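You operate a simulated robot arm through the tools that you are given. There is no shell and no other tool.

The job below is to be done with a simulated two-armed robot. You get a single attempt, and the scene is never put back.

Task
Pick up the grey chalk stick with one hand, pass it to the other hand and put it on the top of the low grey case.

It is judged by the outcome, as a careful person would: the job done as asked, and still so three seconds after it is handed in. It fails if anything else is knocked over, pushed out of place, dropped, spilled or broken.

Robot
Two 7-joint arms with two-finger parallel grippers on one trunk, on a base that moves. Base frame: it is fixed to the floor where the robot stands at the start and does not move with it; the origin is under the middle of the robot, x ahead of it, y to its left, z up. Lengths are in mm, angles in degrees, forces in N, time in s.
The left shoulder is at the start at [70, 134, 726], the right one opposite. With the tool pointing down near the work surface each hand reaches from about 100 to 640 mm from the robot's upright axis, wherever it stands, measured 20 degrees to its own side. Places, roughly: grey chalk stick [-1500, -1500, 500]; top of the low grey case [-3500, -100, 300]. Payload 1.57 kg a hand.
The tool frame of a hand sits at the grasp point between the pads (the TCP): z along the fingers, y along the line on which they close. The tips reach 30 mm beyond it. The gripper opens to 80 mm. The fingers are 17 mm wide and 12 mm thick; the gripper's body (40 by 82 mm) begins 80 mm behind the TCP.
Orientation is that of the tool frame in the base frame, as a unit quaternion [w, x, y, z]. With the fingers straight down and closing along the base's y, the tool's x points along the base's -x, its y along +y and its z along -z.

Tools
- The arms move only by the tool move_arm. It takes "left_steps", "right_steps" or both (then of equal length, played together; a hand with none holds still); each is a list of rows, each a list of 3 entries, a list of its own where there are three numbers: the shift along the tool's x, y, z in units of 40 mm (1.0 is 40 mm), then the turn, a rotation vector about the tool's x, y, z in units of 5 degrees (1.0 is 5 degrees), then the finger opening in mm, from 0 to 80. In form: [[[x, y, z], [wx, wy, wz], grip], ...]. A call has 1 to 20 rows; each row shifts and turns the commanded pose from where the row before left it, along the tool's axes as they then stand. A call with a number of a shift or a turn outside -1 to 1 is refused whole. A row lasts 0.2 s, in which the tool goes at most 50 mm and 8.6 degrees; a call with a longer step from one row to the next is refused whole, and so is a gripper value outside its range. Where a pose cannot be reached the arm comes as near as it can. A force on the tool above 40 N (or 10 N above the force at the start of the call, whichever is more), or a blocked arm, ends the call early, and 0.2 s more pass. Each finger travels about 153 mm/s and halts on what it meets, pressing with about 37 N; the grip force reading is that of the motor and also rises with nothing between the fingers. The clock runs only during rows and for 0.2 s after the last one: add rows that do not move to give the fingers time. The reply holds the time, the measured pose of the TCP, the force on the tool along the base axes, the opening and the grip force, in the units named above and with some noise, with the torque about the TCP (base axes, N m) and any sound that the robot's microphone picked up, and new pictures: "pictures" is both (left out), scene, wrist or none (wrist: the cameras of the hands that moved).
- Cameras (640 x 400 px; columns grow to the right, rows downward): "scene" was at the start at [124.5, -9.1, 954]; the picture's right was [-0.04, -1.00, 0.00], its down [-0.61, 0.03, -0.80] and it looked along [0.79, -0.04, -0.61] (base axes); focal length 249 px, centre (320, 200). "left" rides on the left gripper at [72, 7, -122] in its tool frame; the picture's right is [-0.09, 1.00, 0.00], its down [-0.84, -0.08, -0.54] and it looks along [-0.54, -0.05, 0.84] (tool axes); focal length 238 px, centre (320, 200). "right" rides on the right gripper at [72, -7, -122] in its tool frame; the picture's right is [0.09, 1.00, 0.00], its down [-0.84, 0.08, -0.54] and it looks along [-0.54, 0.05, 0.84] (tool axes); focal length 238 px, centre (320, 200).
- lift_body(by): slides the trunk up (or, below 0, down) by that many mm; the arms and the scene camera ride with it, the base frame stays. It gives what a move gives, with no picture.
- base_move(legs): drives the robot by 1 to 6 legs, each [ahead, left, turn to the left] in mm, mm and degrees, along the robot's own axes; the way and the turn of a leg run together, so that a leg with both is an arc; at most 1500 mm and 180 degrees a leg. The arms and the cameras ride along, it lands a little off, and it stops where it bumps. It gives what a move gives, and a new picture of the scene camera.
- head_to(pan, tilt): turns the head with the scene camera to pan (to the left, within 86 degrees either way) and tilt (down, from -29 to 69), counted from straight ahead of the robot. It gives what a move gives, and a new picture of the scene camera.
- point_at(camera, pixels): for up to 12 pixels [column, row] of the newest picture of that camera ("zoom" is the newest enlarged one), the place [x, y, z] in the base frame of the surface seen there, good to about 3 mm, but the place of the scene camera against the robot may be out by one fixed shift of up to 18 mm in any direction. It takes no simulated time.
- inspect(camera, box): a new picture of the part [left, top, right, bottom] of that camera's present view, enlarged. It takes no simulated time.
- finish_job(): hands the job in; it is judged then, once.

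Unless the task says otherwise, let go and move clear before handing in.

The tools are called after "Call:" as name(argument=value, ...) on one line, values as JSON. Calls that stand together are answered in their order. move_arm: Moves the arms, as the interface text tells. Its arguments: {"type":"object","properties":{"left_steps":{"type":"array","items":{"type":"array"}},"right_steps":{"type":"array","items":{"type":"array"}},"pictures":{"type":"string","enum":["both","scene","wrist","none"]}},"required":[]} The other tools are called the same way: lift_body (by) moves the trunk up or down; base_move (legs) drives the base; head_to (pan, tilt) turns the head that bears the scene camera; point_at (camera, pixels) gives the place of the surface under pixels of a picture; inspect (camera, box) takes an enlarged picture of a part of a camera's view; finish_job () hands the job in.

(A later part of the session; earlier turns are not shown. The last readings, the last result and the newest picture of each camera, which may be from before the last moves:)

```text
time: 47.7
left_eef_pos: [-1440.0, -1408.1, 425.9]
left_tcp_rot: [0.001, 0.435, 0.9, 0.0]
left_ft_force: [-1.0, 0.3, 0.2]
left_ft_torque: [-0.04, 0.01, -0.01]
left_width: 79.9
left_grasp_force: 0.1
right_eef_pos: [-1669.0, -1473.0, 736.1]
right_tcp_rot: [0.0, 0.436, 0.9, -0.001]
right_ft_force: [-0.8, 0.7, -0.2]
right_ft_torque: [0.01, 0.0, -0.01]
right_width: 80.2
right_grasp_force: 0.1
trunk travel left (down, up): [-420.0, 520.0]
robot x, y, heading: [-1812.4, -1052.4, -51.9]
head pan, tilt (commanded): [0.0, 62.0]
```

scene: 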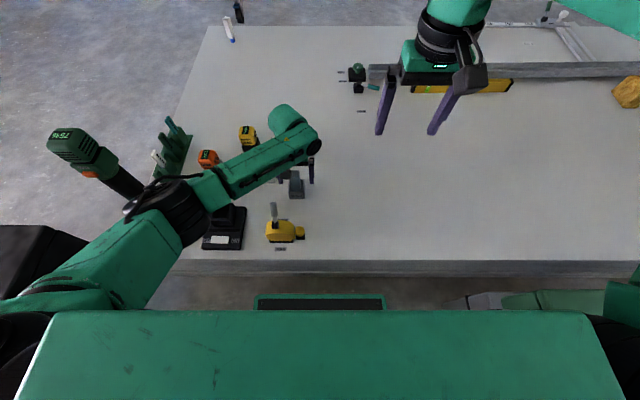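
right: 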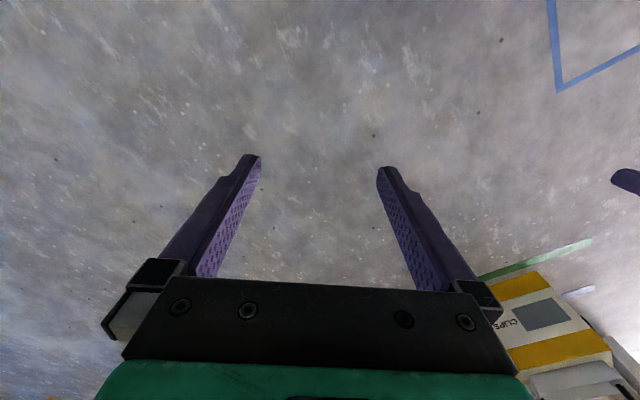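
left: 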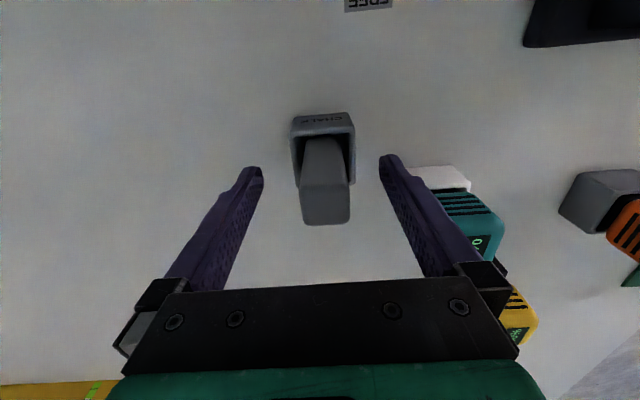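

The fingers straddle the chalk (300–350, 140–225) evenly, above the rim. I'll close now.

Call:
move_arm(left_steps=[[[0, 0, 0], [0, 0, 0], 45], [[0, 0, 0], [0, 0, 0], 20], [[0, 0, 0], [0, 0, 0], 15], [[0, 0, 0], [0, 0, 0], 15]], pictures="wrist")

```text
time: 48.7
left_eef_pos: [-1440.2, -1407.3, 426.4]
left_tcp_rot: [0.0, 0.435, 0.9, -0.001]
left_ft_force: [-0.9, -0.4, 0.6]
left_ft_torque: [-0.02, 0.0, 0.04]
left_width: 27.2
left_grasp_force: 36.3
right_eef_pos: [-1668.5, -1473.5, 734.8]
right_tcp_rot: [0.001, 0.436, 0.9, 0.0]
right_ft_force: [0.1, 0.7, -0.1]
right_ft_torque: [0.01, 0.02, 0.02]
right_width: 80.5
right_grasp_force: 0.2
trunk travel left (down, up): [-420.0, 520.0]
robot x, y, heading: [-1813.4, -1049.3, -51.7]
head pan, tilt (commanded): [0.0, 62.0]
```

left: 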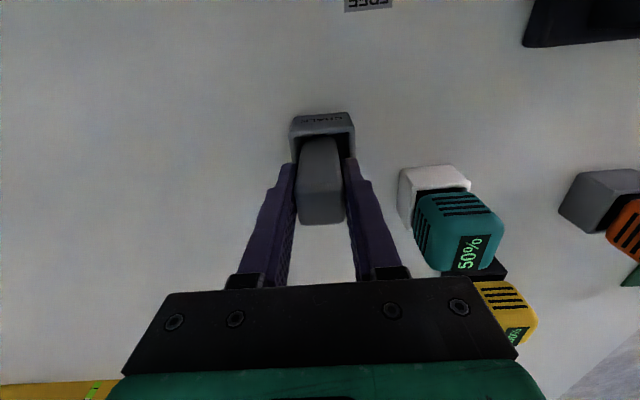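

The fingers hold the chalk at 27.2 mm with 36 N. I'll lift straight up gently by 60 mm and check that the holder stays.

Call:
move_arm(left_steps=[[[0, 0, -0.25], [0, 0, 0], 15], [[0, 0, -0.5], [0, 0, 0], 15], [[0, 0, -0.75], [0, 0, 0], 15], [[0, 0, 0], [0, 0, 0], 15]], pictures="both")

```text
time: 49.7
left_eef_pos: [-1439.3, -1407.8, 485.0]
left_tcp_rot: [0.0, 0.434, 0.901, 0.001]
left_ft_force: [0.2, 0.0, -1.0]
left_ft_torque: [0.02, -0.03, 0.0]
left_width: 27.2
left_grasp_force: 37.1
right_eef_pos: [-1668.8, -1473.2, 735.4]
right_tcp_rot: [0.0, 0.435, 0.9, 0.0]
right_ft_force: [0.1, 1.0, 0.2]
right_ft_torque: [-0.03, 0.02, 0.01]
right_width: 80.1
right_grasp_force: 0.1
trunk travel left (down, up): [-420.0, 520.0]
robot x, y, heading: [-1815.6, -1047.3, -51.5]
head pan, tilt (commanded): [0.0, 62.0]
```

scene: 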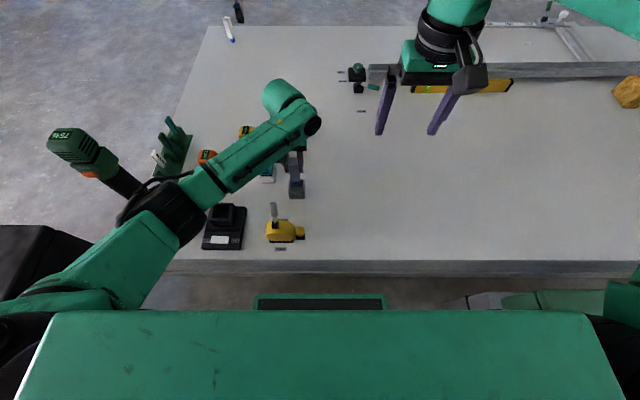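
left: 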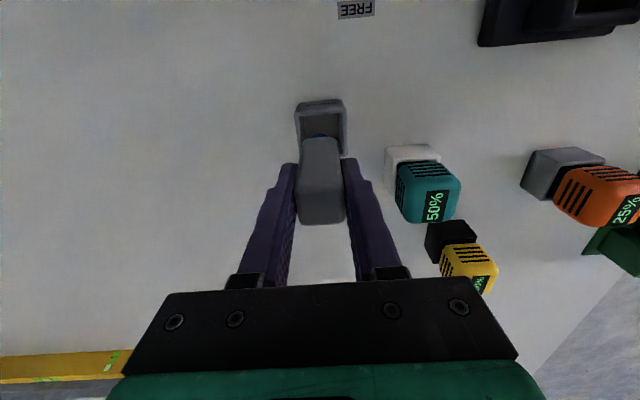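

The holder stays on the boards (297–347, 100–155) while the chalk rises with the hand. I'll lift another ~195 mm.

Call:
move_arm(left_steps=[[[0, 0, -0.9], [0, 0, 0], 15], [[0, 0, -1.0], [0, 0, 0], 15], [[0, 0, -1.0], [0, 0, 0], 15], [[0, 0, -1.0], [0, 0, 0], 15], [[0, 0, -1.0], [0, 0, 0], 15], [[0, 0, 0], [0, 0, 0], 15]], pictures="both")

```text
time: 51.1
left_eef_pos: [-1440.8, -1408.1, 682.7]
left_tcp_rot: [0.0, 0.436, 0.9, 0.0]
left_ft_force: [-1.0, 0.2, -1.4]
left_ft_torque: [-0.02, 0.01, -0.02]
left_width: 27.0
left_grasp_force: 37.1
right_eef_pos: [-1668.6, -1472.8, 734.5]
right_tcp_rot: [0.001, 0.436, 0.9, 0.001]
right_ft_force: [-0.3, 0.4, 0.6]
right_ft_torque: [0.01, 0.02, -0.02]
right_width: 80.2
right_grasp_force: 0.0
trunk travel left (down, up): [-420.0, 520.0]
robot x, y, heading: [-1814.0, -1049.8, -51.8]
head pan, tilt (commanded): [0.0, 62.0]
```

scene: 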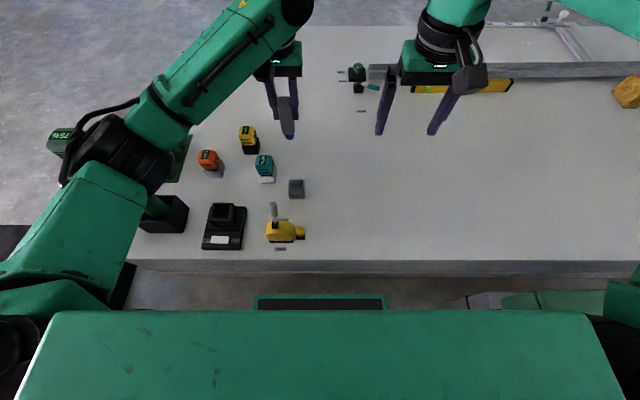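
left: 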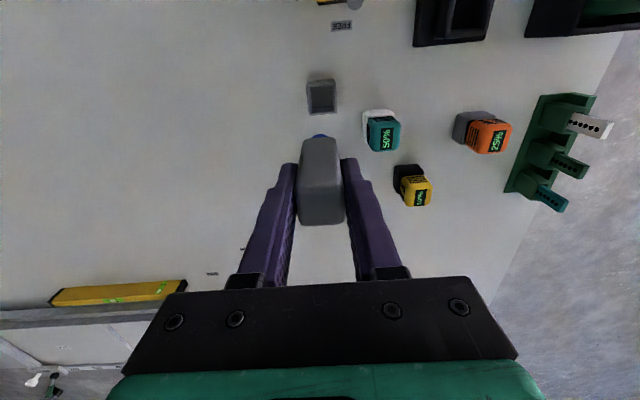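

The chalk is clear of its holder, with its blue tip showing at (288,133); everything else is where it was. I'll back off from the stack by 430 mm.

Call:
base_move(legs=[[-430, 0, 0]])

```text
time: 53.7
left_eef_pos: [-1707.4, -1072.3, 682.6]
left_tcp_rot: [0.0, 0.435, 0.9, 0.001]
left_ft_force: [-0.5, 0.3, 0.5]
left_ft_torque: [0.04, -0.01, -0.02]
left_width: 27.4
left_grasp_force: 37.0
right_eef_pos: [-1935.7, -1137.0, 735.6]
right_tcp_rot: [0.0, 0.436, 0.9, 0.001]
right_ft_force: [1.2, -0.8, 0.4]
right_ft_torque: [-0.02, -0.01, -0.02]
right_width: 79.9
right_grasp_force: 0.1
trunk travel left (down, up): [-420.0, 520.0]
robot x, y, heading: [-2079.2, -715.4, -51.7]
head pan, tilt (commanded): [0.0, 62.0]
```

scene: 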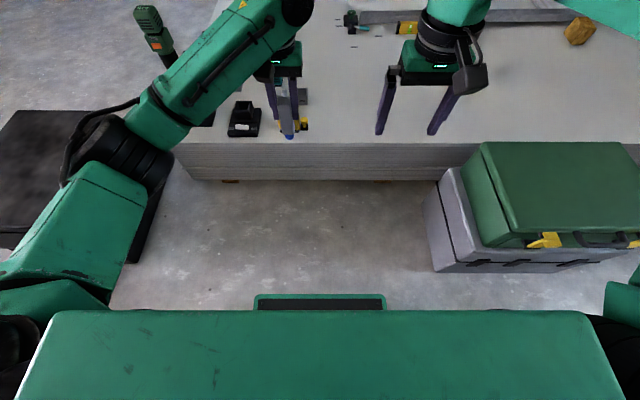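

I'm clear of the stack, holding the chalk in the left hand at 27 mm. For the pass, I'll roll the left hand so the chalk points horizontally to the right (18 steps of 5° about tool x), so the right hand can take it from above.

Call:
move_arm(left_steps=[[[0, 0, 0], [1, 0, 0], 15], [[0, 0, 0], [1, 0, 0], 15], [[0, 0, 0], [1, 0, 0], 15], [[0, 0, 0], [1, 0, 0], 15], [[0, 0, 0], [1, 0, 0], 15], [[0, 0, 0], [1, 0, 0], 15], [[0, 0, 0], [1, 0, 0], 15], [[0, 0, 0], [1, 0, 0], 15], [[0, 0, 0], [1, 0, 0], 15], [[0, 0, 0], [0, 0, 0], 15]], pictures="both")

```text
time: 55.9
left_eef_pos: [-1706.7, -1073.1, 681.2]
left_tcp_rot: [-0.167, 0.402, 0.831, -0.346]
left_ft_force: [0.4, 0.3, -1.3]
left_ft_torque: [0.01, -0.02, 0.0]
left_width: 27.2
left_grasp_force: 36.7
right_eef_pos: [-1935.9, -1136.8, 735.4]
right_tcp_rot: [-0.001, 0.436, 0.9, 0.0]
right_ft_force: [0.3, 0.5, 0.0]
right_ft_torque: [-0.01, -0.02, 0.0]
right_width: 80.2
right_grasp_force: 0.1
trunk travel left (down, up): [-420.0, 520.0]
robot x, y, heading: [-2081.8, -706.1, -51.5]
head pan, tilt (commanded): [0.0, 62.0]
```

scene: 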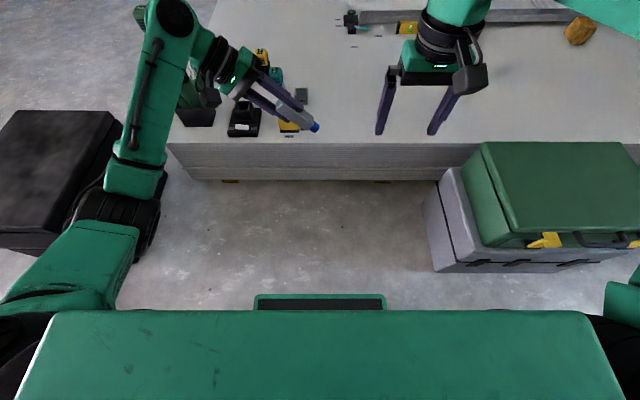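
left: 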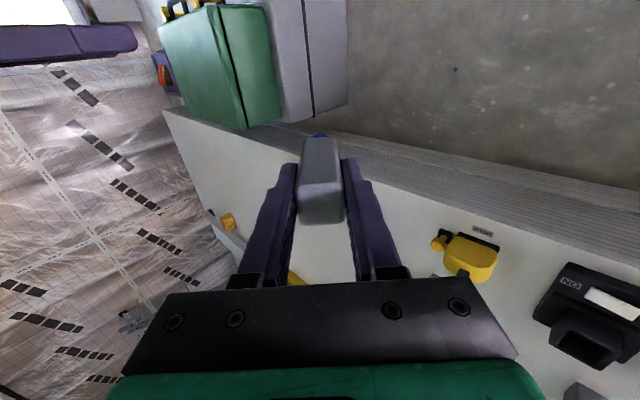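

The roll is going as intended, with the chalk's blue tip now swinging to the right at (313,127). I'll finish the other 45° while drawing the hand back 40 mm.

Call:
move_arm(left_steps=[[[0.12, 0, 0], [1, 0, 0], 15], [[0.12, 0, 0], [1, 0, 0], 15], [[0.12, 0, 0], [1, 0, 0], 15], [[0.12, 0, 0], [1, 0, 0], 15], [[0.12, 0, 0], [1, 0, 0], 15], [[0.12, 0, 0], [1, 0, 0], 15], [[0.12, 0, 0], [1, 0, 0], 15], [[0.12, 0, 0], [1, 0, 0], 15], [[0.12, 0, 0], [1, 0, 0], 15], [[0, 0, 0], [0, 0, 0], 15]], pictures="both")

```text
time: 58.1
left_eef_pos: [-1734.7, -1038.1, 681.7]
left_tcp_rot: [0.308, -0.308, -0.636, 0.637]
left_ft_force: [-0.2, 0.6, -0.2]
left_ft_torque: [0.02, 0.0, 0.02]
left_width: 27.6
left_grasp_force: 36.6
right_eef_pos: [-1936.5, -1135.6, 735.4]
right_tcp_rot: [0.0, 0.435, 0.9, 0.0]
right_ft_force: [0.6, 0.2, 0.8]
right_ft_torque: [-0.01, -0.02, 0.02]
right_width: 79.9
right_grasp_force: 0.0
trunk travel left (down, up): [-420.0, 520.0]
robot x, y, heading: [-2082.1, -709.7, -51.5]
head pan, tilt (commanded): [0.0, 62.0]
```

scene: 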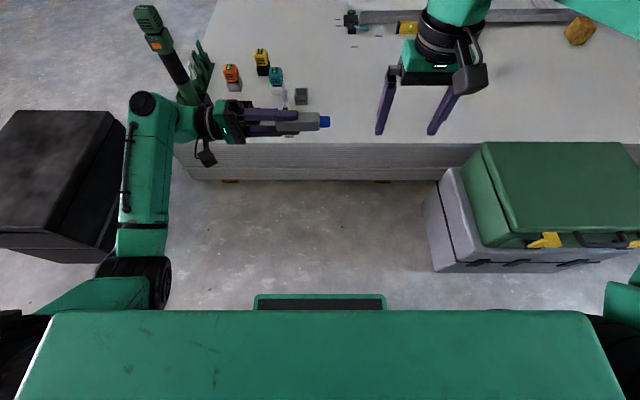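
left: 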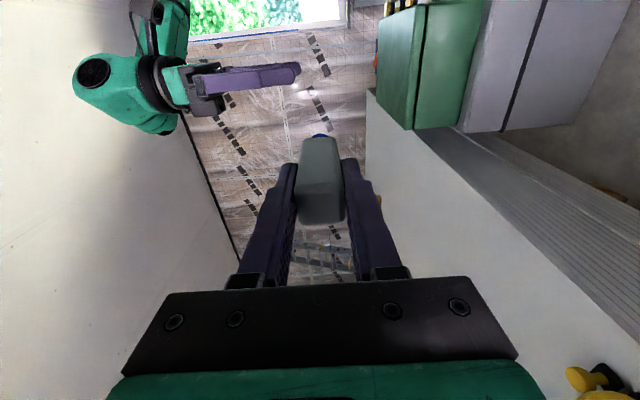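

The left hand holds the chalk level with its tip to the right; its free part is centred near (-1782,-1075,682). I'll raise the right hand about 70 mm and yaw it by -90° about its tool z, so its fingers will close fore-and-aft across the chalk.

Call:
move_arm(right_steps=[[[0, 0, -0.9], [0, 0, 0], 80], [[0, 0, -0.9], [0, 0, 0], 80], [[0, 0, 0], [0, 0, -1], 80], [[0, 0, 0], [0, 0, -1], 80], [[0, 0, 0], [0, 0, -1], 80], [[0, 0, 0], [0, 0, -1], 80], [[0, 0, 0], [0, 0, -1], 80], [[0, 0, 0], [0, 0, -1], 80], [[0, 0, 0], [0, 0, -1], 80], [[0, 0, 0], [0, 0, -1], 80], [[0, 0, 0], [0, 0, -1], 80], [[0, 0, 0], [0, 0, -1], 80], [[0, 0, 0], [0, 0, -1], 80], [[0, 0, 0], [0, 0, -1], 80], [[0, 0, 0], [0, 0, -1], 80], [[0, 0, 0], [0, 0, -1], 80], [[0, 0, 0], [0, 0, -1], 80], [[0, 0, 0], [0, 0, -1], 80], [[0, 0, 0], [0, 0, -1], 80], [[0, 0, 0], [0, 0, -1], 80]], pictures="both")

```text
time: 62.3
left_eef_pos: [-1735.1, -1039.1, 682.3]
left_tcp_rot: [0.307, -0.308, -0.636, 0.637]
left_ft_force: [0.2, -0.6, -0.3]
left_ft_torque: [0.02, -0.02, 0.0]
left_width: 27.1
left_grasp_force: 36.6
right_eef_pos: [-1959.8, -923.2, 780.8]
right_tcp_rot: [0.0, -0.328, 0.945, 0.0]
right_ft_force: [-0.1, 0.1, -0.1]
right_ft_torque: [0.01, 0.04, 0.0]
right_width: 80.1
right_grasp_force: 0.0
right hand out of reach, approached as far as the arm can: row 10, 11, 12, 13, 14, 15, 16, 17, 18, 19, 20
trunk travel left (down, up): [-420.0, 520.0]
robot x, y, heading: [-2081.1, -711.9, -51.7]
head pan, tilt (commanded): [0.0, 62.0]
```

scene: 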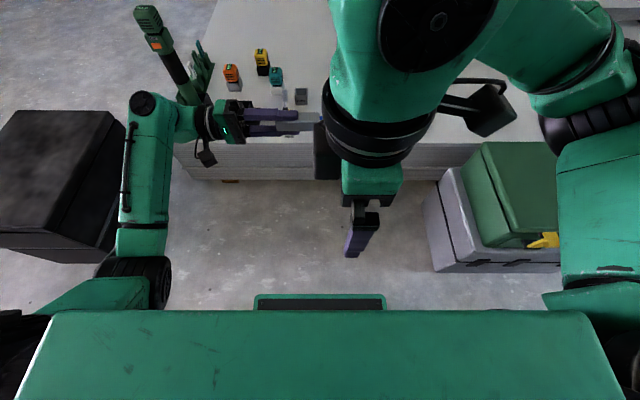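
right: 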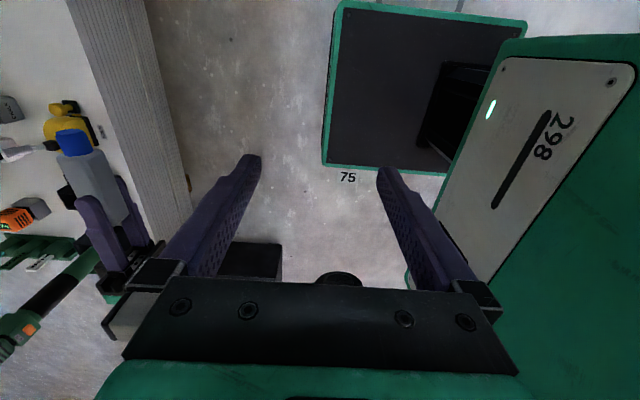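

The right hand couldn't reach the full yaw (from row 10 on) and drifted in to (-1960,-923,781), though forces are nil and the chalk is untouched. I'll undo half of the yaw and see where the arm settles.

Call:
move_arm(right_steps=[[[0, 0, 0], [0, 0, 1], 80], [[0, 0, 0], [0, 0, 1], 80], [[0, 0, 0], [0, 0, 1], 80], [[0, 0, 0], [0, 0, 1], 80], [[0, 0, 0], [0, 0, 1], 80], [[0, 0, 0], [0, 0, 1], 80], [[0, 0, 0], [0, 0, 1], 80], [[0, 0, 0], [0, 0, 1], 80], [[0, 0, 0], [0, 0, 1], 80], [[0, 0, 0], [0, 0, 1], 80], [[0, 0, 0], [0, 0, 1], 80], [[0, 0, 0], [0, 0, 1], 80]], pictures="both")

```text
time: 64.9
left_eef_pos: [-1732.9, -1038.6, 682.5]
left_tcp_rot: [0.308, -0.308, -0.636, 0.637]
left_ft_force: [0.1, 0.7, -0.4]
left_ft_torque: [0.0, 0.0, 0.03]
left_width: 27.4
left_grasp_force: 37.1
right_eef_pos: [-1960.8, -923.6, 782.0]
right_tcp_rot: [0.0, 0.19, 0.982, 0.0]
right_ft_force: [0.2, -0.8, 0.7]
right_ft_torque: [-0.03, 0.0, 0.03]
right_width: 80.0
right_grasp_force: 0.0
trunk travel left (down, up): [-420.0, 520.0]
robot x, y, heading: [-2085.4, -709.7, -51.8]
head pan, tilt (commanded): [0.0, 62.0]
```

scene: 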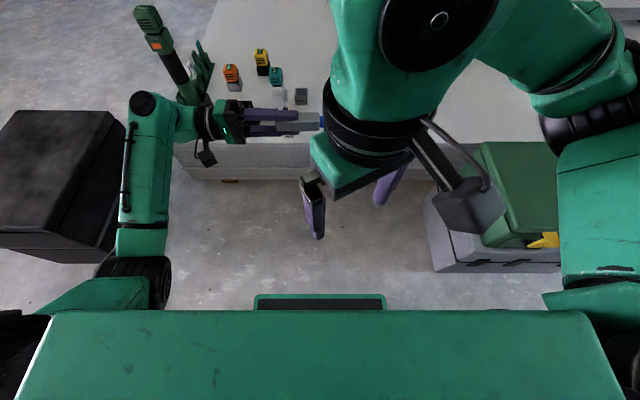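
right: 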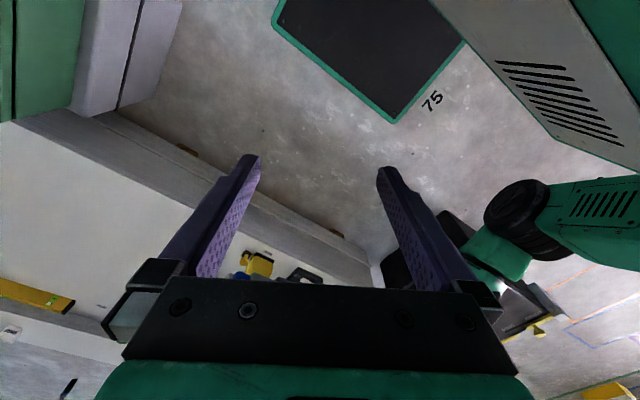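

The new call started from the measured pose, and the arm turned freely there, so the limit came from the high position. I'll straighten the yaw again and move the right hand forward, right and down to a more comfortable spot away from the chalk.

Call:
move_arm(right_steps=[[[0, 0, 0], [0, 0, 1], 80], [[0, 0, 0], [0, 0, 1], 80], [[0, 0, 0], [0, 0, 1], 80], [[0, 0, 0], [0, 0, 1], 80], [[0, 0, 0], [0, 0, 1], 80], [[0, 0, 0], [0, 0, 1], 80], [[-0.6, -0.75, 0.3], [0, 0, 0], 80], [[-0.6, -0.75, 0.3], [0, 0, 0], 80], [[-0.6, -0.75, 0.5], [0, 0, 0], 80], [[-0.6, -0.75, 0.5], [0, 0, 0], 80], [[-0.6, -0.5, 0.7], [0, 0, 0], 80], [[-0.6, 0, 0.7], [0, 0, 0], 80], [[0, 0, 0], [0, 0, 0], 80]], pictures="both")

```text
time: 67.7
left_eef_pos: [-1734.6, -1038.5, 681.8]
left_tcp_rot: [-0.307, 0.308, 0.637, -0.636]
left_ft_force: [0.0, 0.2, -0.6]
left_ft_torque: [0.01, 0.0, 0.02]
left_width: 27.1
left_grasp_force: 36.7
right_eef_pos: [-1981.0, -1123.3, 661.7]
right_tcp_rot: [0.0, 0.437, 0.9, 0.001]
right_ft_force: [0.6, -0.7, 0.5]
right_ft_torque: [0.02, -0.01, 0.01]
right_width: 79.9
right_grasp_force: 0.1
trunk travel left (down, up): [-420.0, 520.0]
robot x, y, heading: [-2079.4, -714.7, -51.7]
head pan, tilt (commanded): [0.0, 62.0]
```

scene: 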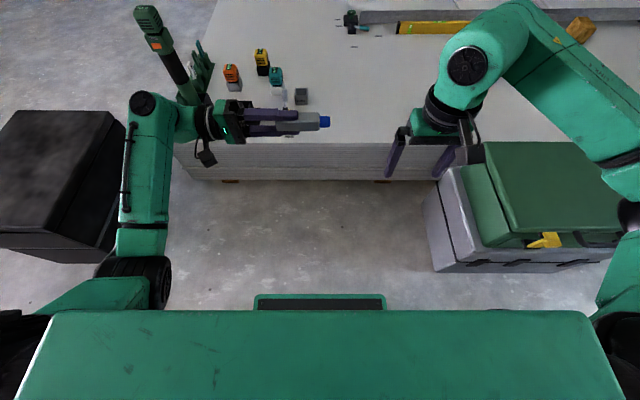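
right: 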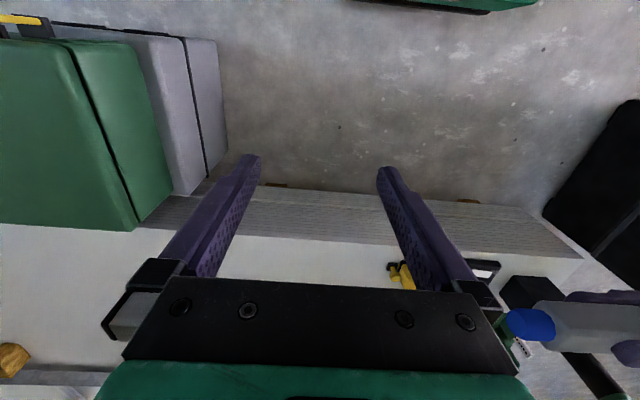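

The right hand is back in a normal posture at z 662, well away from the chalk. I'll lower the left hand 60 mm and try the right yaw here in smaller portions.

Call:
move_arm(left_steps=[[[0, 0.5, 0], [0, 0, 0], 15], [[0, 0.5, 0], [0, 0, 0], 15], [[0, 0.5, 0], [0, 0, 0], 15], [[0, 0, 0], [0, 0, 0], 15], [[0, 0, 0], [0, 0, 0], 15], [[0, 0, 0], [0, 0, 0], 15], [[0, 0, 0], [0, 0, 0], 15], [[0, 0, 0], [0, 0, 0], 15], [[0, 0, 0], [0, 0, 0], 15]], right_steps=[[[0, 0, 0], [0, 0, -1], 80], [[0, 0, 0], [0, 0, -1], 80], [[0, 0, 0], [0, 0, -1], 80], [[0, 0, 0], [0, 0, -1], 80], [[0, 0, 0], [0, 0, -1], 80], [[0, 0, 0], [0, 0, -1], 80], [[0, 0, 0], [0, 0, -1], 80], [[0, 0, 0], [0, 0, -1], 80], [[0, 0, 0], [0, 0, -1], 80]], pictures="scene")

```text
time: 69.7
left_eef_pos: [-1733.8, -1037.7, 622.4]
left_tcp_rot: [0.307, -0.308, -0.636, 0.637]
left_ft_force: [-0.1, -0.4, -0.9]
left_ft_torque: [-0.02, -0.02, 0.0]
left_width: 27.0
left_grasp_force: 37.3
right_eef_pos: [-1968.9, -1102.4, 663.3]
right_tcp_rot: [-0.001, 0.064, 0.998, -0.001]
right_ft_force: [1.0, 0.5, 1.3]
right_ft_torque: [-0.01, 0.05, -0.03]
right_width: 79.9
right_grasp_force: 0.1
right hand out of reach, approached as far as the arm can: row 9
trunk travel left (down, up): [-420.0, 520.0]
robot x, y, heading: [-2080.3, -710.3, -51.7]
head pan, tilt (commanded): [0.0, 62.0]
```

scene: 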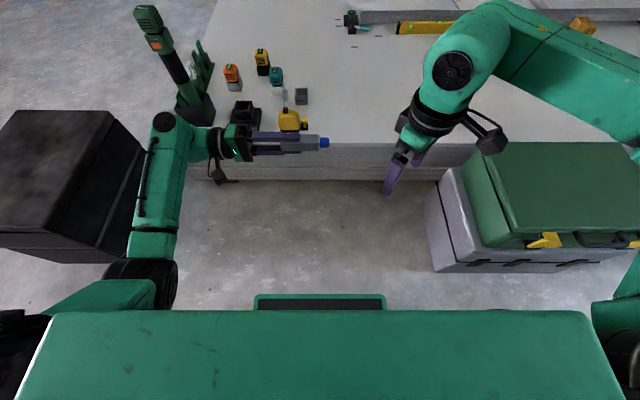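

The yaw stops near -42° on a wrist limit, so I'll turn the other way instead (camera ending up on the left side), back past neutral toward +45° first.

Call:
move_arm(right_steps=[[[0, 0, 0], [0, 0, 1], 80], [[0, 0, 0], [0, 0, 1], 80], [[0, 0, 0], [0, 0, 1], 80], [[0, 0, 0], [0, 0, 1], 80], [[0, 0, 0], [0, 0, 1], 80], [[0, 0, 0], [0, 0, 1], 80], [[0, 0, 0], [0, 0, 1], 80], [[0, 0, 0], [0, 0, 1], 80], [[0, 0, 0], [0, 0, 1], 80], [[0, 0, 0], [0, 0, 1], 80], [[0, 0, 0], [0, 0, 1], 80], [[0, 0, 0], [0, 0, 1], 80], [[0, 0, 0], [0, 0, 1], 80], [[0, 0, 0], [0, 0, 1], 80], [[0, 0, 0], [0, 0, 1], 80], [[0, 0, 0], [0, 0, 1], 80], [[0, 0, 0], [0, 0, 1], 80]], pictures="scene")

```text
time: 73.3
left_eef_pos: [-1733.9, -1038.1, 622.4]
left_tcp_rot: [-0.308, 0.308, 0.637, -0.637]
left_ft_force: [-0.2, 0.4, -0.8]
left_ft_torque: [-0.03, -0.04, 0.0]
left_width: 27.4
left_grasp_force: 37.1
right_eef_pos: [-1970.1, -1102.0, 663.2]
right_tcp_rot: [0.0, 0.718, 0.696, 0.0]
right_ft_force: [0.2, 0.1, -0.2]
right_ft_torque: [0.01, -0.02, 0.0]
right_width: 80.0
right_grasp_force: 0.0
trunk travel left (down, up): [-420.0, 520.0]
robot x, y, heading: [-2080.8, -714.0, -51.9]
head pan, tilt (commanded): [0.0, 62.0]
```

scene: 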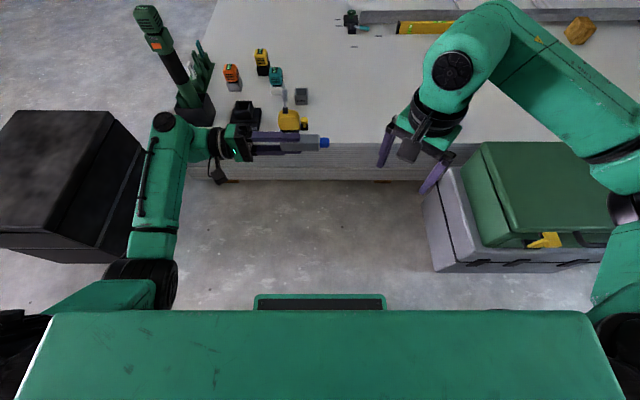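

Turning this way works without any limit so far (now about +40°). I'll continue the remaining 50°.

Call:
move_arm(right_steps=[[[0, 0, 0], [0, 0, 1], 80], [[0, 0, 0], [0, 0, 1], 80], [[0, 0, 0], [0, 0, 1], 80], [[0, 0, 0], [0, 0, 1], 80], [[0, 0, 0], [0, 0, 1], 80], [[0, 0, 0], [0, 0, 1], 80], [[0, 0, 0], [0, 0, 1], 80], [[0, 0, 0], [0, 0, 1], 80], [[0, 0, 0], [0, 0, 1], 80], [[0, 0, 0], [0, 0, 1], 80], [[0, 0, 0], [0, 0, 0], 80]], pictures="both")

```text
time: 75.7
left_eef_pos: [-1732.9, -1038.8, 623.9]
left_tcp_rot: [0.308, -0.307, -0.637, 0.637]
left_ft_force: [0.4, -0.7, -0.3]
left_ft_torque: [0.02, -0.03, 0.0]
left_width: 27.4
left_grasp_force: 37.3
right_eef_pos: [-1970.4, -1102.3, 663.0]
right_tcp_rot: [0.0, 0.945, 0.327, 0.0]
right_ft_force: [0.7, 0.2, -0.8]
right_ft_torque: [0.0, 0.01, 0.02]
right_width: 80.0
right_grasp_force: 0.2
trunk travel left (down, up): [-420.0, 520.0]
robot x, y, heading: [-2085.2, -711.2, -51.7]
head pan, tilt (commanded): [0.0, 62.0]
```

scene: 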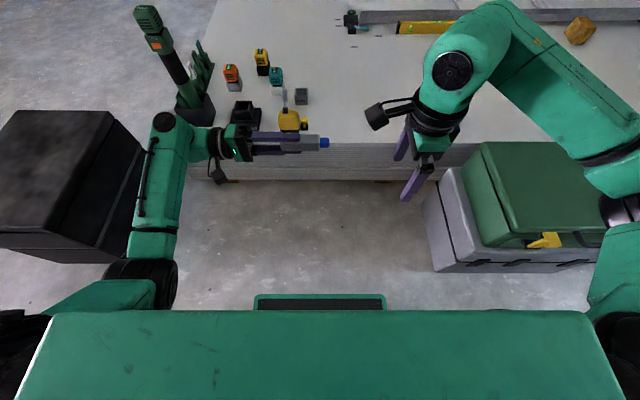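
right: 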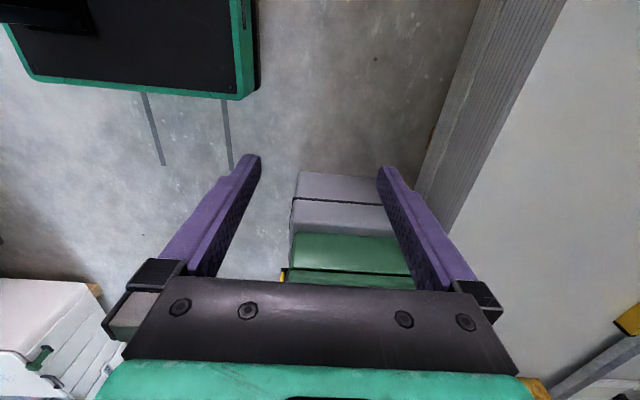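

The right hand is now square across the chalk direction (x to the left, y ahead). I'll raise it to z≈700 and bring it over the chalk's free part at about (-1779,-1074).

Call:
move_arm(right_steps=[[[0, 0, -0.92], [0, 0, 0], 80], [[0, 0, 0], [0, 0, 0], 80], [[0.838, 0.484, 0], [0, 0, 0], 80], [[0.838, 0.484, 0], [0, 0, 0], 80], [[0.838, 0.484, 0], [0, 0, 0], 80], [[0.838, 0.484, 0], [0, 0, 0], 80], [[0.838, 0.484, 0], [0, 0, 0], 80], [[0, 0, 0], [0, 0, 0], 80], [[0, 0, 0], [0, 0, 0], 80]], pictures="both")

```text
time: 77.7
left_eef_pos: [-1733.5, -1038.0, 622.5]
left_tcp_rot: [-0.307, 0.307, 0.637, -0.637]
left_ft_force: [0.2, 0.6, -1.0]
left_ft_torque: [-0.04, -0.01, -0.01]
left_width: 27.1
left_grasp_force: 36.8
right_eef_pos: [-1777.6, -1076.6, 699.6]
right_tcp_rot: [0.0, 0.945, 0.328, 0.001]
right_ft_force: [-0.3, 0.5, 0.1]
right_ft_torque: [-0.02, -0.04, -0.01]
right_width: 80.1
right_grasp_force: 0.0
trunk travel left (down, up): [-420.0, 520.0]
robot x, y, heading: [-2085.2, -711.3, -51.7]
head pan, tilt (commanded): [0.0, 62.0]
```

scene: 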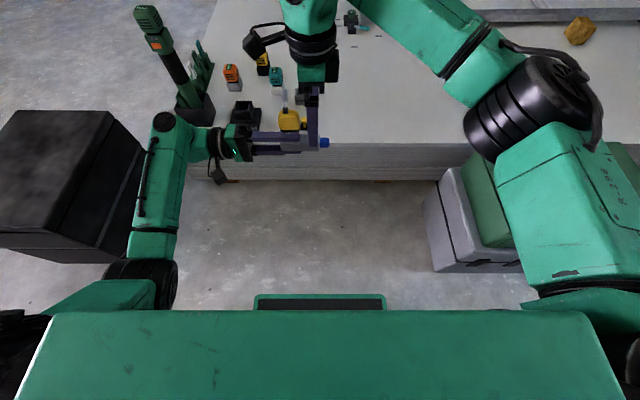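
right: 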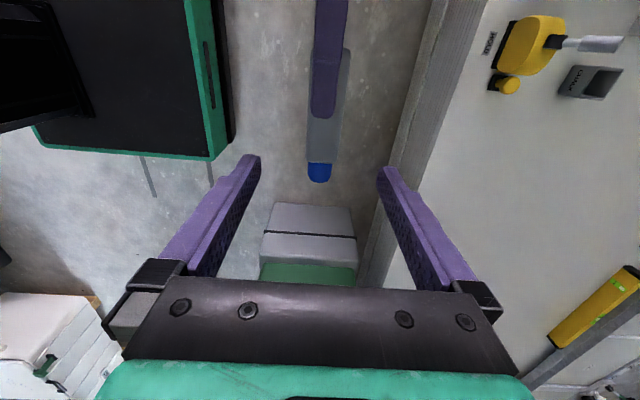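

From the right wrist camera, the chalk's free end runs from about (322,118) to its blue tip at (320,172), centred between the right fingers. I'll measure it for the descent.

Call:
inspect(camera="right", box=[256, 90, 384, 190])

Call:
point_at(camera="right", pixels=[[322, 125], [322, 140], [322, 155], [320, 165], [320, 172], [320, 178], [310, 140], [336, 140], [322, 110], [322, 100], [345, 100]])

```text
4.00 times, centred on (320, 140) of right
```

zoom: 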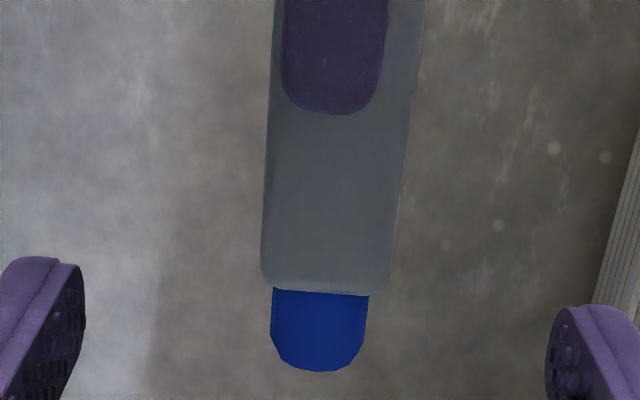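

```text
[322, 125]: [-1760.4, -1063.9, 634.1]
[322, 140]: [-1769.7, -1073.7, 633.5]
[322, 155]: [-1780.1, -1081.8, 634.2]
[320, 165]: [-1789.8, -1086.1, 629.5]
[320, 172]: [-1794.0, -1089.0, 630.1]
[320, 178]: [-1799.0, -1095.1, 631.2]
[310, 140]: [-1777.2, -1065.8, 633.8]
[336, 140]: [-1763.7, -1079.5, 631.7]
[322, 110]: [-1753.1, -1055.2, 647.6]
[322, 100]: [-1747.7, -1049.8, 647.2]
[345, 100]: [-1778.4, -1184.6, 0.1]
```

The grey body spans about 32–70 mm from the left TCP (blue tip to 88), top at z≈634. I'll shift the right hand 6 mm left and 2.5 mm ahead, then descend 67 mm so the fingers straddle it, still open.

Call:
move_arm(right_steps=[[[0.16, 0.06, 0], [0, 0, 0], 80], [[0, 0, 0.6], [0, 0, 0], 80], [[0, 0, 0.6], [0, 0, 0], 80], [[0, 0, 0.48], [0, 0, 0], 80], [[0, 0, 0], [0, 0, 0], 80], [[0, 0, 0], [0, 0, 0], 80]], pictures="both")

```text
time: 79.1
left_eef_pos: [-1735.1, -1038.2, 621.0]
left_tcp_rot: [0.307, -0.308, -0.637, 0.637]
left_ft_force: [-0.2, -0.7, 0.2]
left_ft_torque: [0.02, -0.01, -0.01]
left_width: 27.1
left_grasp_force: 37.1
right_eef_pos: [-1772.7, -1072.9, 632.2]
right_tcp_rot: [0.0, 0.945, 0.328, 0.0]
right_ft_force: [-0.2, 1.0, 0.2]
right_ft_torque: [0.02, 0.0, -0.01]
right_width: 80.2
right_grasp_force: 0.0
trunk travel left (down, up): [-420.0, 520.0]
robot x, y, heading: [-2084.6, -713.7, -51.7]
head pan, tilt (commanded): [0.0, 62.0]
```

scene: 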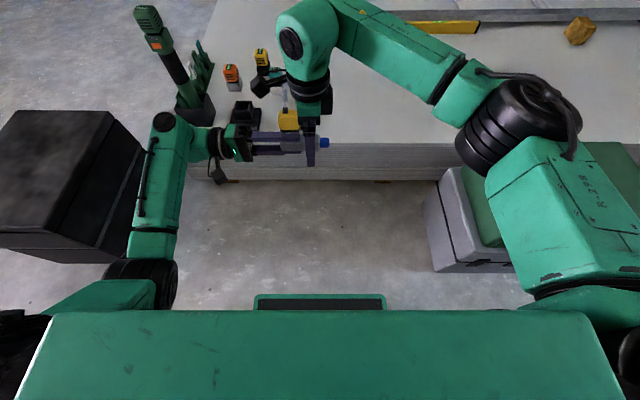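
right: 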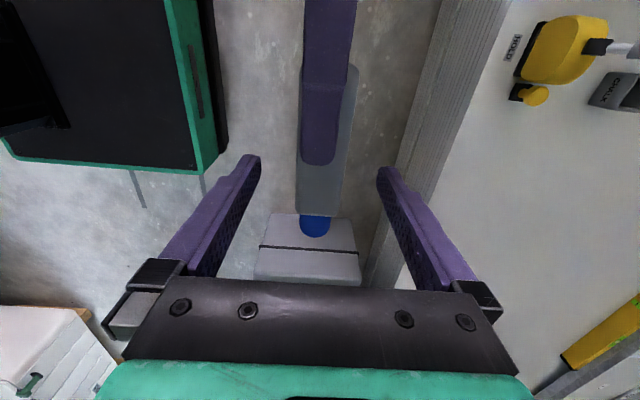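

The right fingers straddle the grey part (300–343, 165–215) with the left fingertip clear of them. I'll close the right hand.

Call:
move_arm(right_steps=[[[0, 0, 0], [0, 0, 0], 55], [[0, 0, 0], [0, 0, 0], 38], [[0, 0, 0], [0, 0, 0], 25], [[0, 0, 0], [0, 0, 0], 15], [[0, 0, 0], [0, 0, 0], 15], [[0, 0, 0], [0, 0, 0], 15]], pictures="both")

```text
time: 80.5
left_eef_pos: [-1734.6, -1038.3, 621.5]
left_tcp_rot: [0.307, -0.307, -0.637, 0.637]
left_ft_force: [5.1, -4.9, -1.0]
left_ft_torque: [0.06, 0.0, 0.16]
left_width: 27.1
left_grasp_force: 37.3
right_eef_pos: [-1772.3, -1072.7, 633.8]
right_tcp_rot: [-0.001, 0.945, 0.328, 0.0]
right_ft_force: [-5.4, 5.8, 0.4]
right_ft_torque: [0.1, -0.02, 0.18]
right_width: 26.7
right_grasp_force: 36.9
trunk travel left (down, up): [-420.0, 520.0]
robot x, y, heading: [-2080.8, -712.1, -51.6]
head pan, tilt (commanded): [0.0, 62.0]
```

scene: 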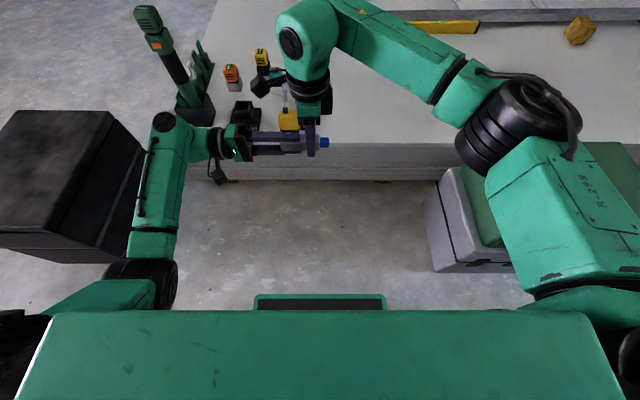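
right: 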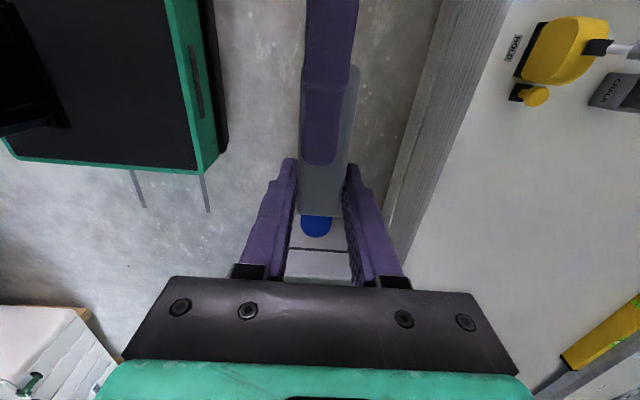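

The right hand grips the chalk at 26.7 mm with 37 N. Now I'll open the left hand.

Call:
move_arm(left_steps=[[[0, 0, 0], [0, 0, 0], 35], [[0, 0, 0], [0, 0, 0], 50], [[0, 0, 0], [0, 0, 0], 60], [[0, 0, 0], [0, 0, 0], 60]], right_steps=[[[0, 0, 0], [0, 0, 0], 15], [[0, 0, 0], [0, 0, 0], 15], [[0, 0, 0], [0, 0, 0], 15], [[0, 0, 0], [0, 0, 0], 15]], pictures="both")

```text
time: 81.5
left_eef_pos: [-1733.3, -1037.8, 621.6]
left_tcp_rot: [-0.307, 0.308, 0.637, -0.637]
left_ft_force: [0.4, 0.4, -0.1]
left_ft_torque: [0.0, 0.01, 0.04]
left_width: 60.0
left_grasp_force: 0.0
right_eef_pos: [-1772.8, -1072.9, 632.8]
right_tcp_rot: [0.0, 0.945, 0.328, 0.0]
right_ft_force: [0.3, 0.2, -0.9]
right_ft_torque: [0.0, 0.01, 0.0]
right_width: 26.8
right_grasp_force: 37.3
trunk travel left (down, up): [-420.0, 520.0]
robot x, y, heading: [-2081.4, -710.2, -51.8]
head pan, tilt (commanded): [0.0, 62.0]
```

scene: 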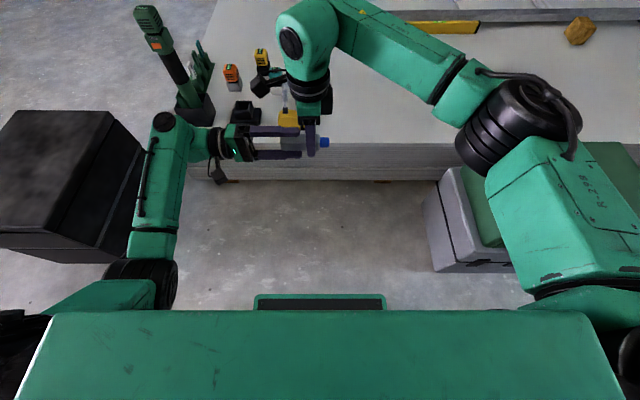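
right: 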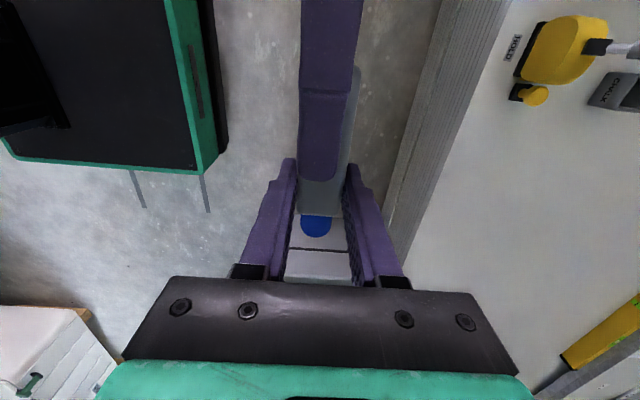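
left: 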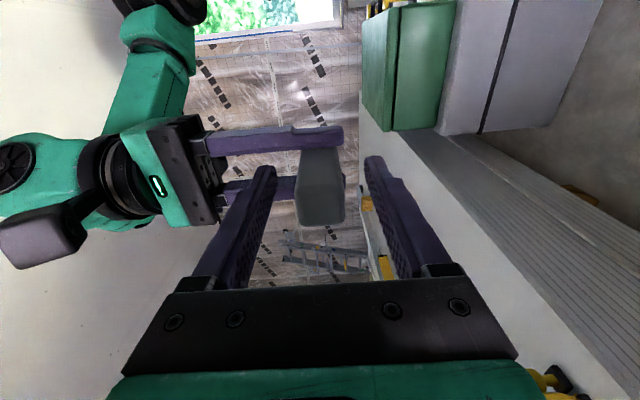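

The chalk stays in the right hand with the left fingers open around it. I'll draw the left hand straight back along its fingers by 130 mm.

Call:
move_arm(left_steps=[[[0, 0, -0.6], [0, 0, 0], 60], [[0, 0, -0.9], [0, 0, 0], 60], [[0, 0, -0.9], [0, 0, 0], 60], [[0, 0, -0.9], [0, 0, 0], 60], [[0, 0, 0], [0, 0, 0], 60]], pictures="both")

```text
time: 82.7
left_eef_pos: [-1631.6, -956.8, 622.0]
left_tcp_rot: [0.308, -0.308, -0.636, 0.637]
left_ft_force: [0.3, 0.2, 0.0]
left_ft_torque: [-0.01, 0.0, 0.0]
left_width: 59.9
left_grasp_force: 0.0
right_eef_pos: [-1771.8, -1073.7, 633.7]
right_tcp_rot: [0.0, 0.945, 0.328, 0.0]
right_ft_force: [0.2, -0.8, -0.4]
right_ft_torque: [0.01, 0.03, 0.04]
right_width: 26.9
right_grasp_force: 36.9
trunk travel left (down, up): [-420.0, 520.0]
robot x, y, heading: [-2081.0, -713.8, -51.6]
head pan, tilt (commanded): [0.0, 62.0]
```

scene: 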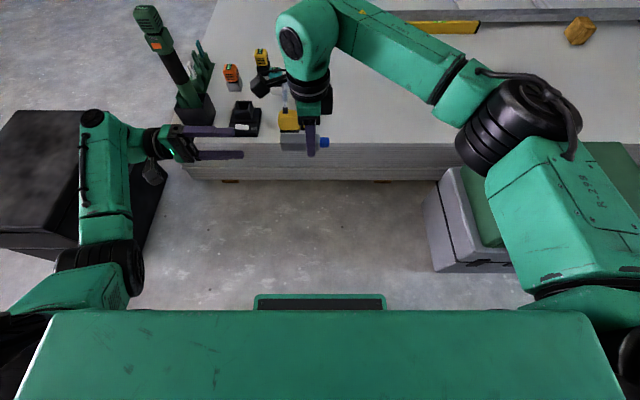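
left: 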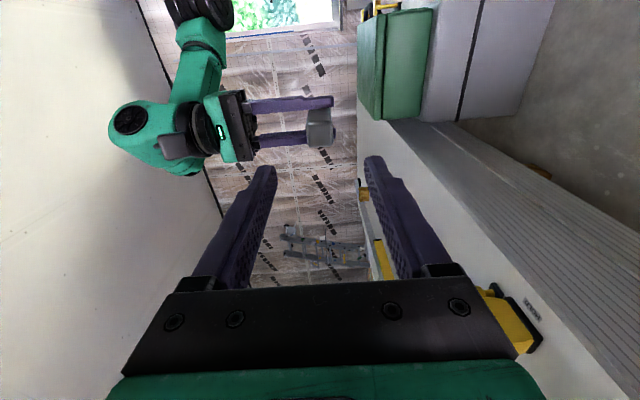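

The pass is done: the right hand alone holds the chalk at 26.9 mm. I'll roll the left hand back to pointing down for a compact posture while travelling.

Call:
move_arm(left_steps=[[[0, 0, 0], [-1, 0, 0], 60], [[0, 0, 0], [-1, 0, 0], 60], [[0, 0, 0], [-1, 0, 0], 60], [[0, 0, 0], [-1, 0, 0], 60], [[0, 0, 0], [-1, 0, 0], 60], [[0, 0, 0], [-1, 0, 0], 60], [[0, 0, 0], [-1, 0, 0], 60], [[0, 0, 0], [-1, 0, 0], 60], [[0, 0, 0], [-1, 0, 0], 60], [[0, 0, 0], [-1, 0, 0], 60], [[0, 0, 0], [-1, 0, 0], 60], [[0, 0, 0], [-1, 0, 0], 60], [[0, 0, 0], [-1, 0, 0], 60], [[0, 0, 0], [-1, 0, 0], 60], [[0, 0, 0], [-1, 0, 0], 60], [[0, 0, 0], [-1, 0, 0], 60], [[0, 0, 0], [-1, 0, 0], 60], [[0, 0, 0], [-1, 0, 0], 60]], pictures="none")

Call:
head_to(pan=-80, tilt=25)

```text
time: 86.5
left_eef_pos: [-1630.4, -956.7, 622.1]
left_tcp_rot: [-0.001, 0.435, 0.9, 0.001]
left_ft_force: [-0.6, 0.1, -0.2]
left_ft_torque: [0.0, -0.02, 0.03]
left_width: 60.1
left_grasp_force: 0.0
right_eef_pos: [-1771.4, -1074.8, 633.9]
right_tcp_rot: [0.001, 0.945, 0.328, 0.001]
right_ft_force: [0.1, -1.0, -0.1]
right_ft_torque: [-0.01, 0.0, -0.01]
right_width: 26.9
right_grasp_force: 37.0
trunk travel left (down, up): [-420.0, 520.0]
robot x, y, heading: [-2082.7, -715.0, -51.8]
head pan, tilt (commanded): [0.0, 62.0]
```

```text
time: 88.0
left_eef_pos: [-1630.5, -956.7, 622.0]
left_tcp_rot: [0.0, 0.435, 0.9, -0.001]
left_ft_force: [0.6, 0.0, 0.3]
left_ft_torque: [-0.01, 0.03, -0.02]
left_width: 60.2
left_grasp_force: 0.2
right_eef_pos: [-1772.6, -1074.3, 632.2]
right_tcp_rot: [0.0, 0.945, 0.328, 0.0]
right_ft_force: [-0.5, 0.4, 0.6]
right_ft_torque: [-0.02, 0.02, 0.02]
right_width: 26.9
right_grasp_force: 37.0
trunk travel left (down, up): [-420.0, 520.0]
robot x, y, heading: [-2080.9, -711.1, -51.7]
head pan, tilt (commanded): [-80.0, 25.0]
```

scene: 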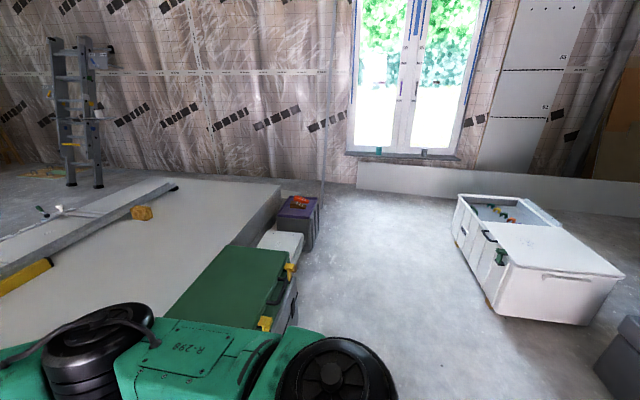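

The view shows the white crate (455–620, 195–325) and a corner of the dark-grey case at (620,370). I'll turn right 90° and look at the low grey case.

Call:
base_move(legs=[[0, 0, -90]])

Call:
head_to(pan=-30, tilt=30)

```text
time: 92.2
left_eef_pos: [-2323.7, -1165.4, 621.6]
left_tcp_rot: [0.0, 0.943, 0.332, 0.0]
left_ft_force: [1.1, 0.5, 0.8]
left_ft_torque: [0.01, -0.01, 0.03]
left_width: 60.1
left_grasp_force: 0.1
right_eef_pos: [-2441.5, -1023.9, 633.5]
right_tcp_rot: [-0.001, 0.902, -0.432, 0.001]
right_ft_force: [0.8, 0.2, 0.1]
right_ft_torque: [-0.02, 0.0, 0.0]
right_width: 26.7
right_grasp_force: 37.5
trunk travel left (down, up): [-420.0, 520.0]
robot x, y, heading: [-2082.8, -710.9, -141.2]
head pan, tilt (commanded): [-80.0, 25.0]
```

scene: 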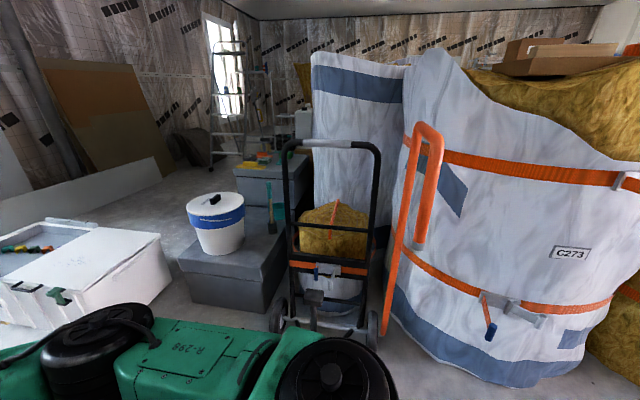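

```text
time: 93.4
left_eef_pos: [-2324.1, -1164.4, 620.0]
left_tcp_rot: [-0.001, 0.943, 0.333, 0.0]
left_ft_force: [0.8, -0.9, 0.5]
left_ft_torque: [0.01, 0.02, 0.04]
left_width: 60.1
left_grasp_force: 0.0
right_eef_pos: [-2441.6, -1023.5, 633.3]
right_tcp_rot: [0.0, 0.902, -0.432, 0.0]
right_ft_force: [-0.8, 0.5, 0.7]
right_ft_torque: [0.01, 0.02, -0.03]
right_width: 26.9
right_grasp_force: 36.9
trunk travel left (down, up): [-420.0, 520.0]
robot x, y, heading: [-2084.9, -716.4, -141.1]
head pan, tilt (commanded): [-30.0, 30.0]
```

scene: 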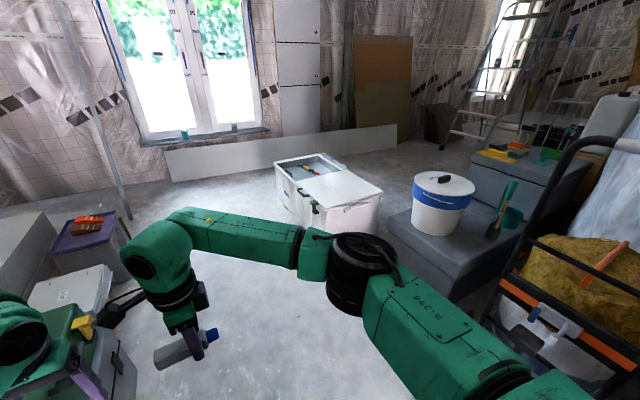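

Now the low grey case is visible at (385–520, 190–290), with the bucket on its left part and a teal trowel/brush near (505,215); a taller grey case stands behind it. I'll zoom in and measure its top.

Call:
inspect(camera="scene", box=[370, 130, 610, 280])

Call:
point_at(camera="zoom", pixels=[[60, 220], [215, 360], [110, 310], [220, 310], [180, 300], [290, 300], [270, 260], [250, 215], [330, 270], [390, 240], [60, 200], [150, 275]])

```text
2.67 times, centred on (490, 205) of scene
```

zoom: 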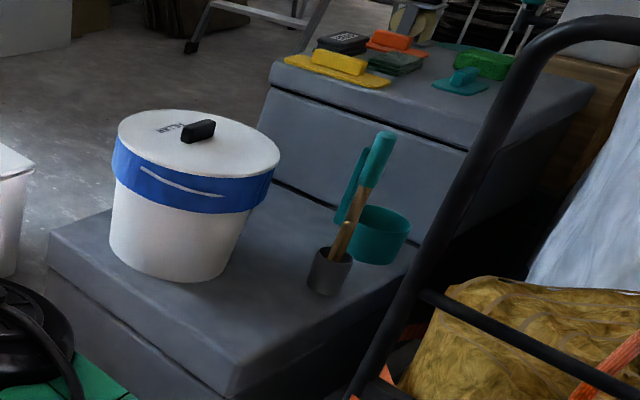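

```text
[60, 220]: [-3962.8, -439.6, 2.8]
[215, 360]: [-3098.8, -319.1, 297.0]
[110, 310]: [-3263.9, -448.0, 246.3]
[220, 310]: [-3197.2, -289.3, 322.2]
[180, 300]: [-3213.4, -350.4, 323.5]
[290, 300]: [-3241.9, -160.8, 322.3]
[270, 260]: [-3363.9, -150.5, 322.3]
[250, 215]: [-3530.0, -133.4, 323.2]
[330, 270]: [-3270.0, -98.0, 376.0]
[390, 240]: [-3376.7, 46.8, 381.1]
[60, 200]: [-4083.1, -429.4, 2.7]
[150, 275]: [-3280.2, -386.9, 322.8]
```

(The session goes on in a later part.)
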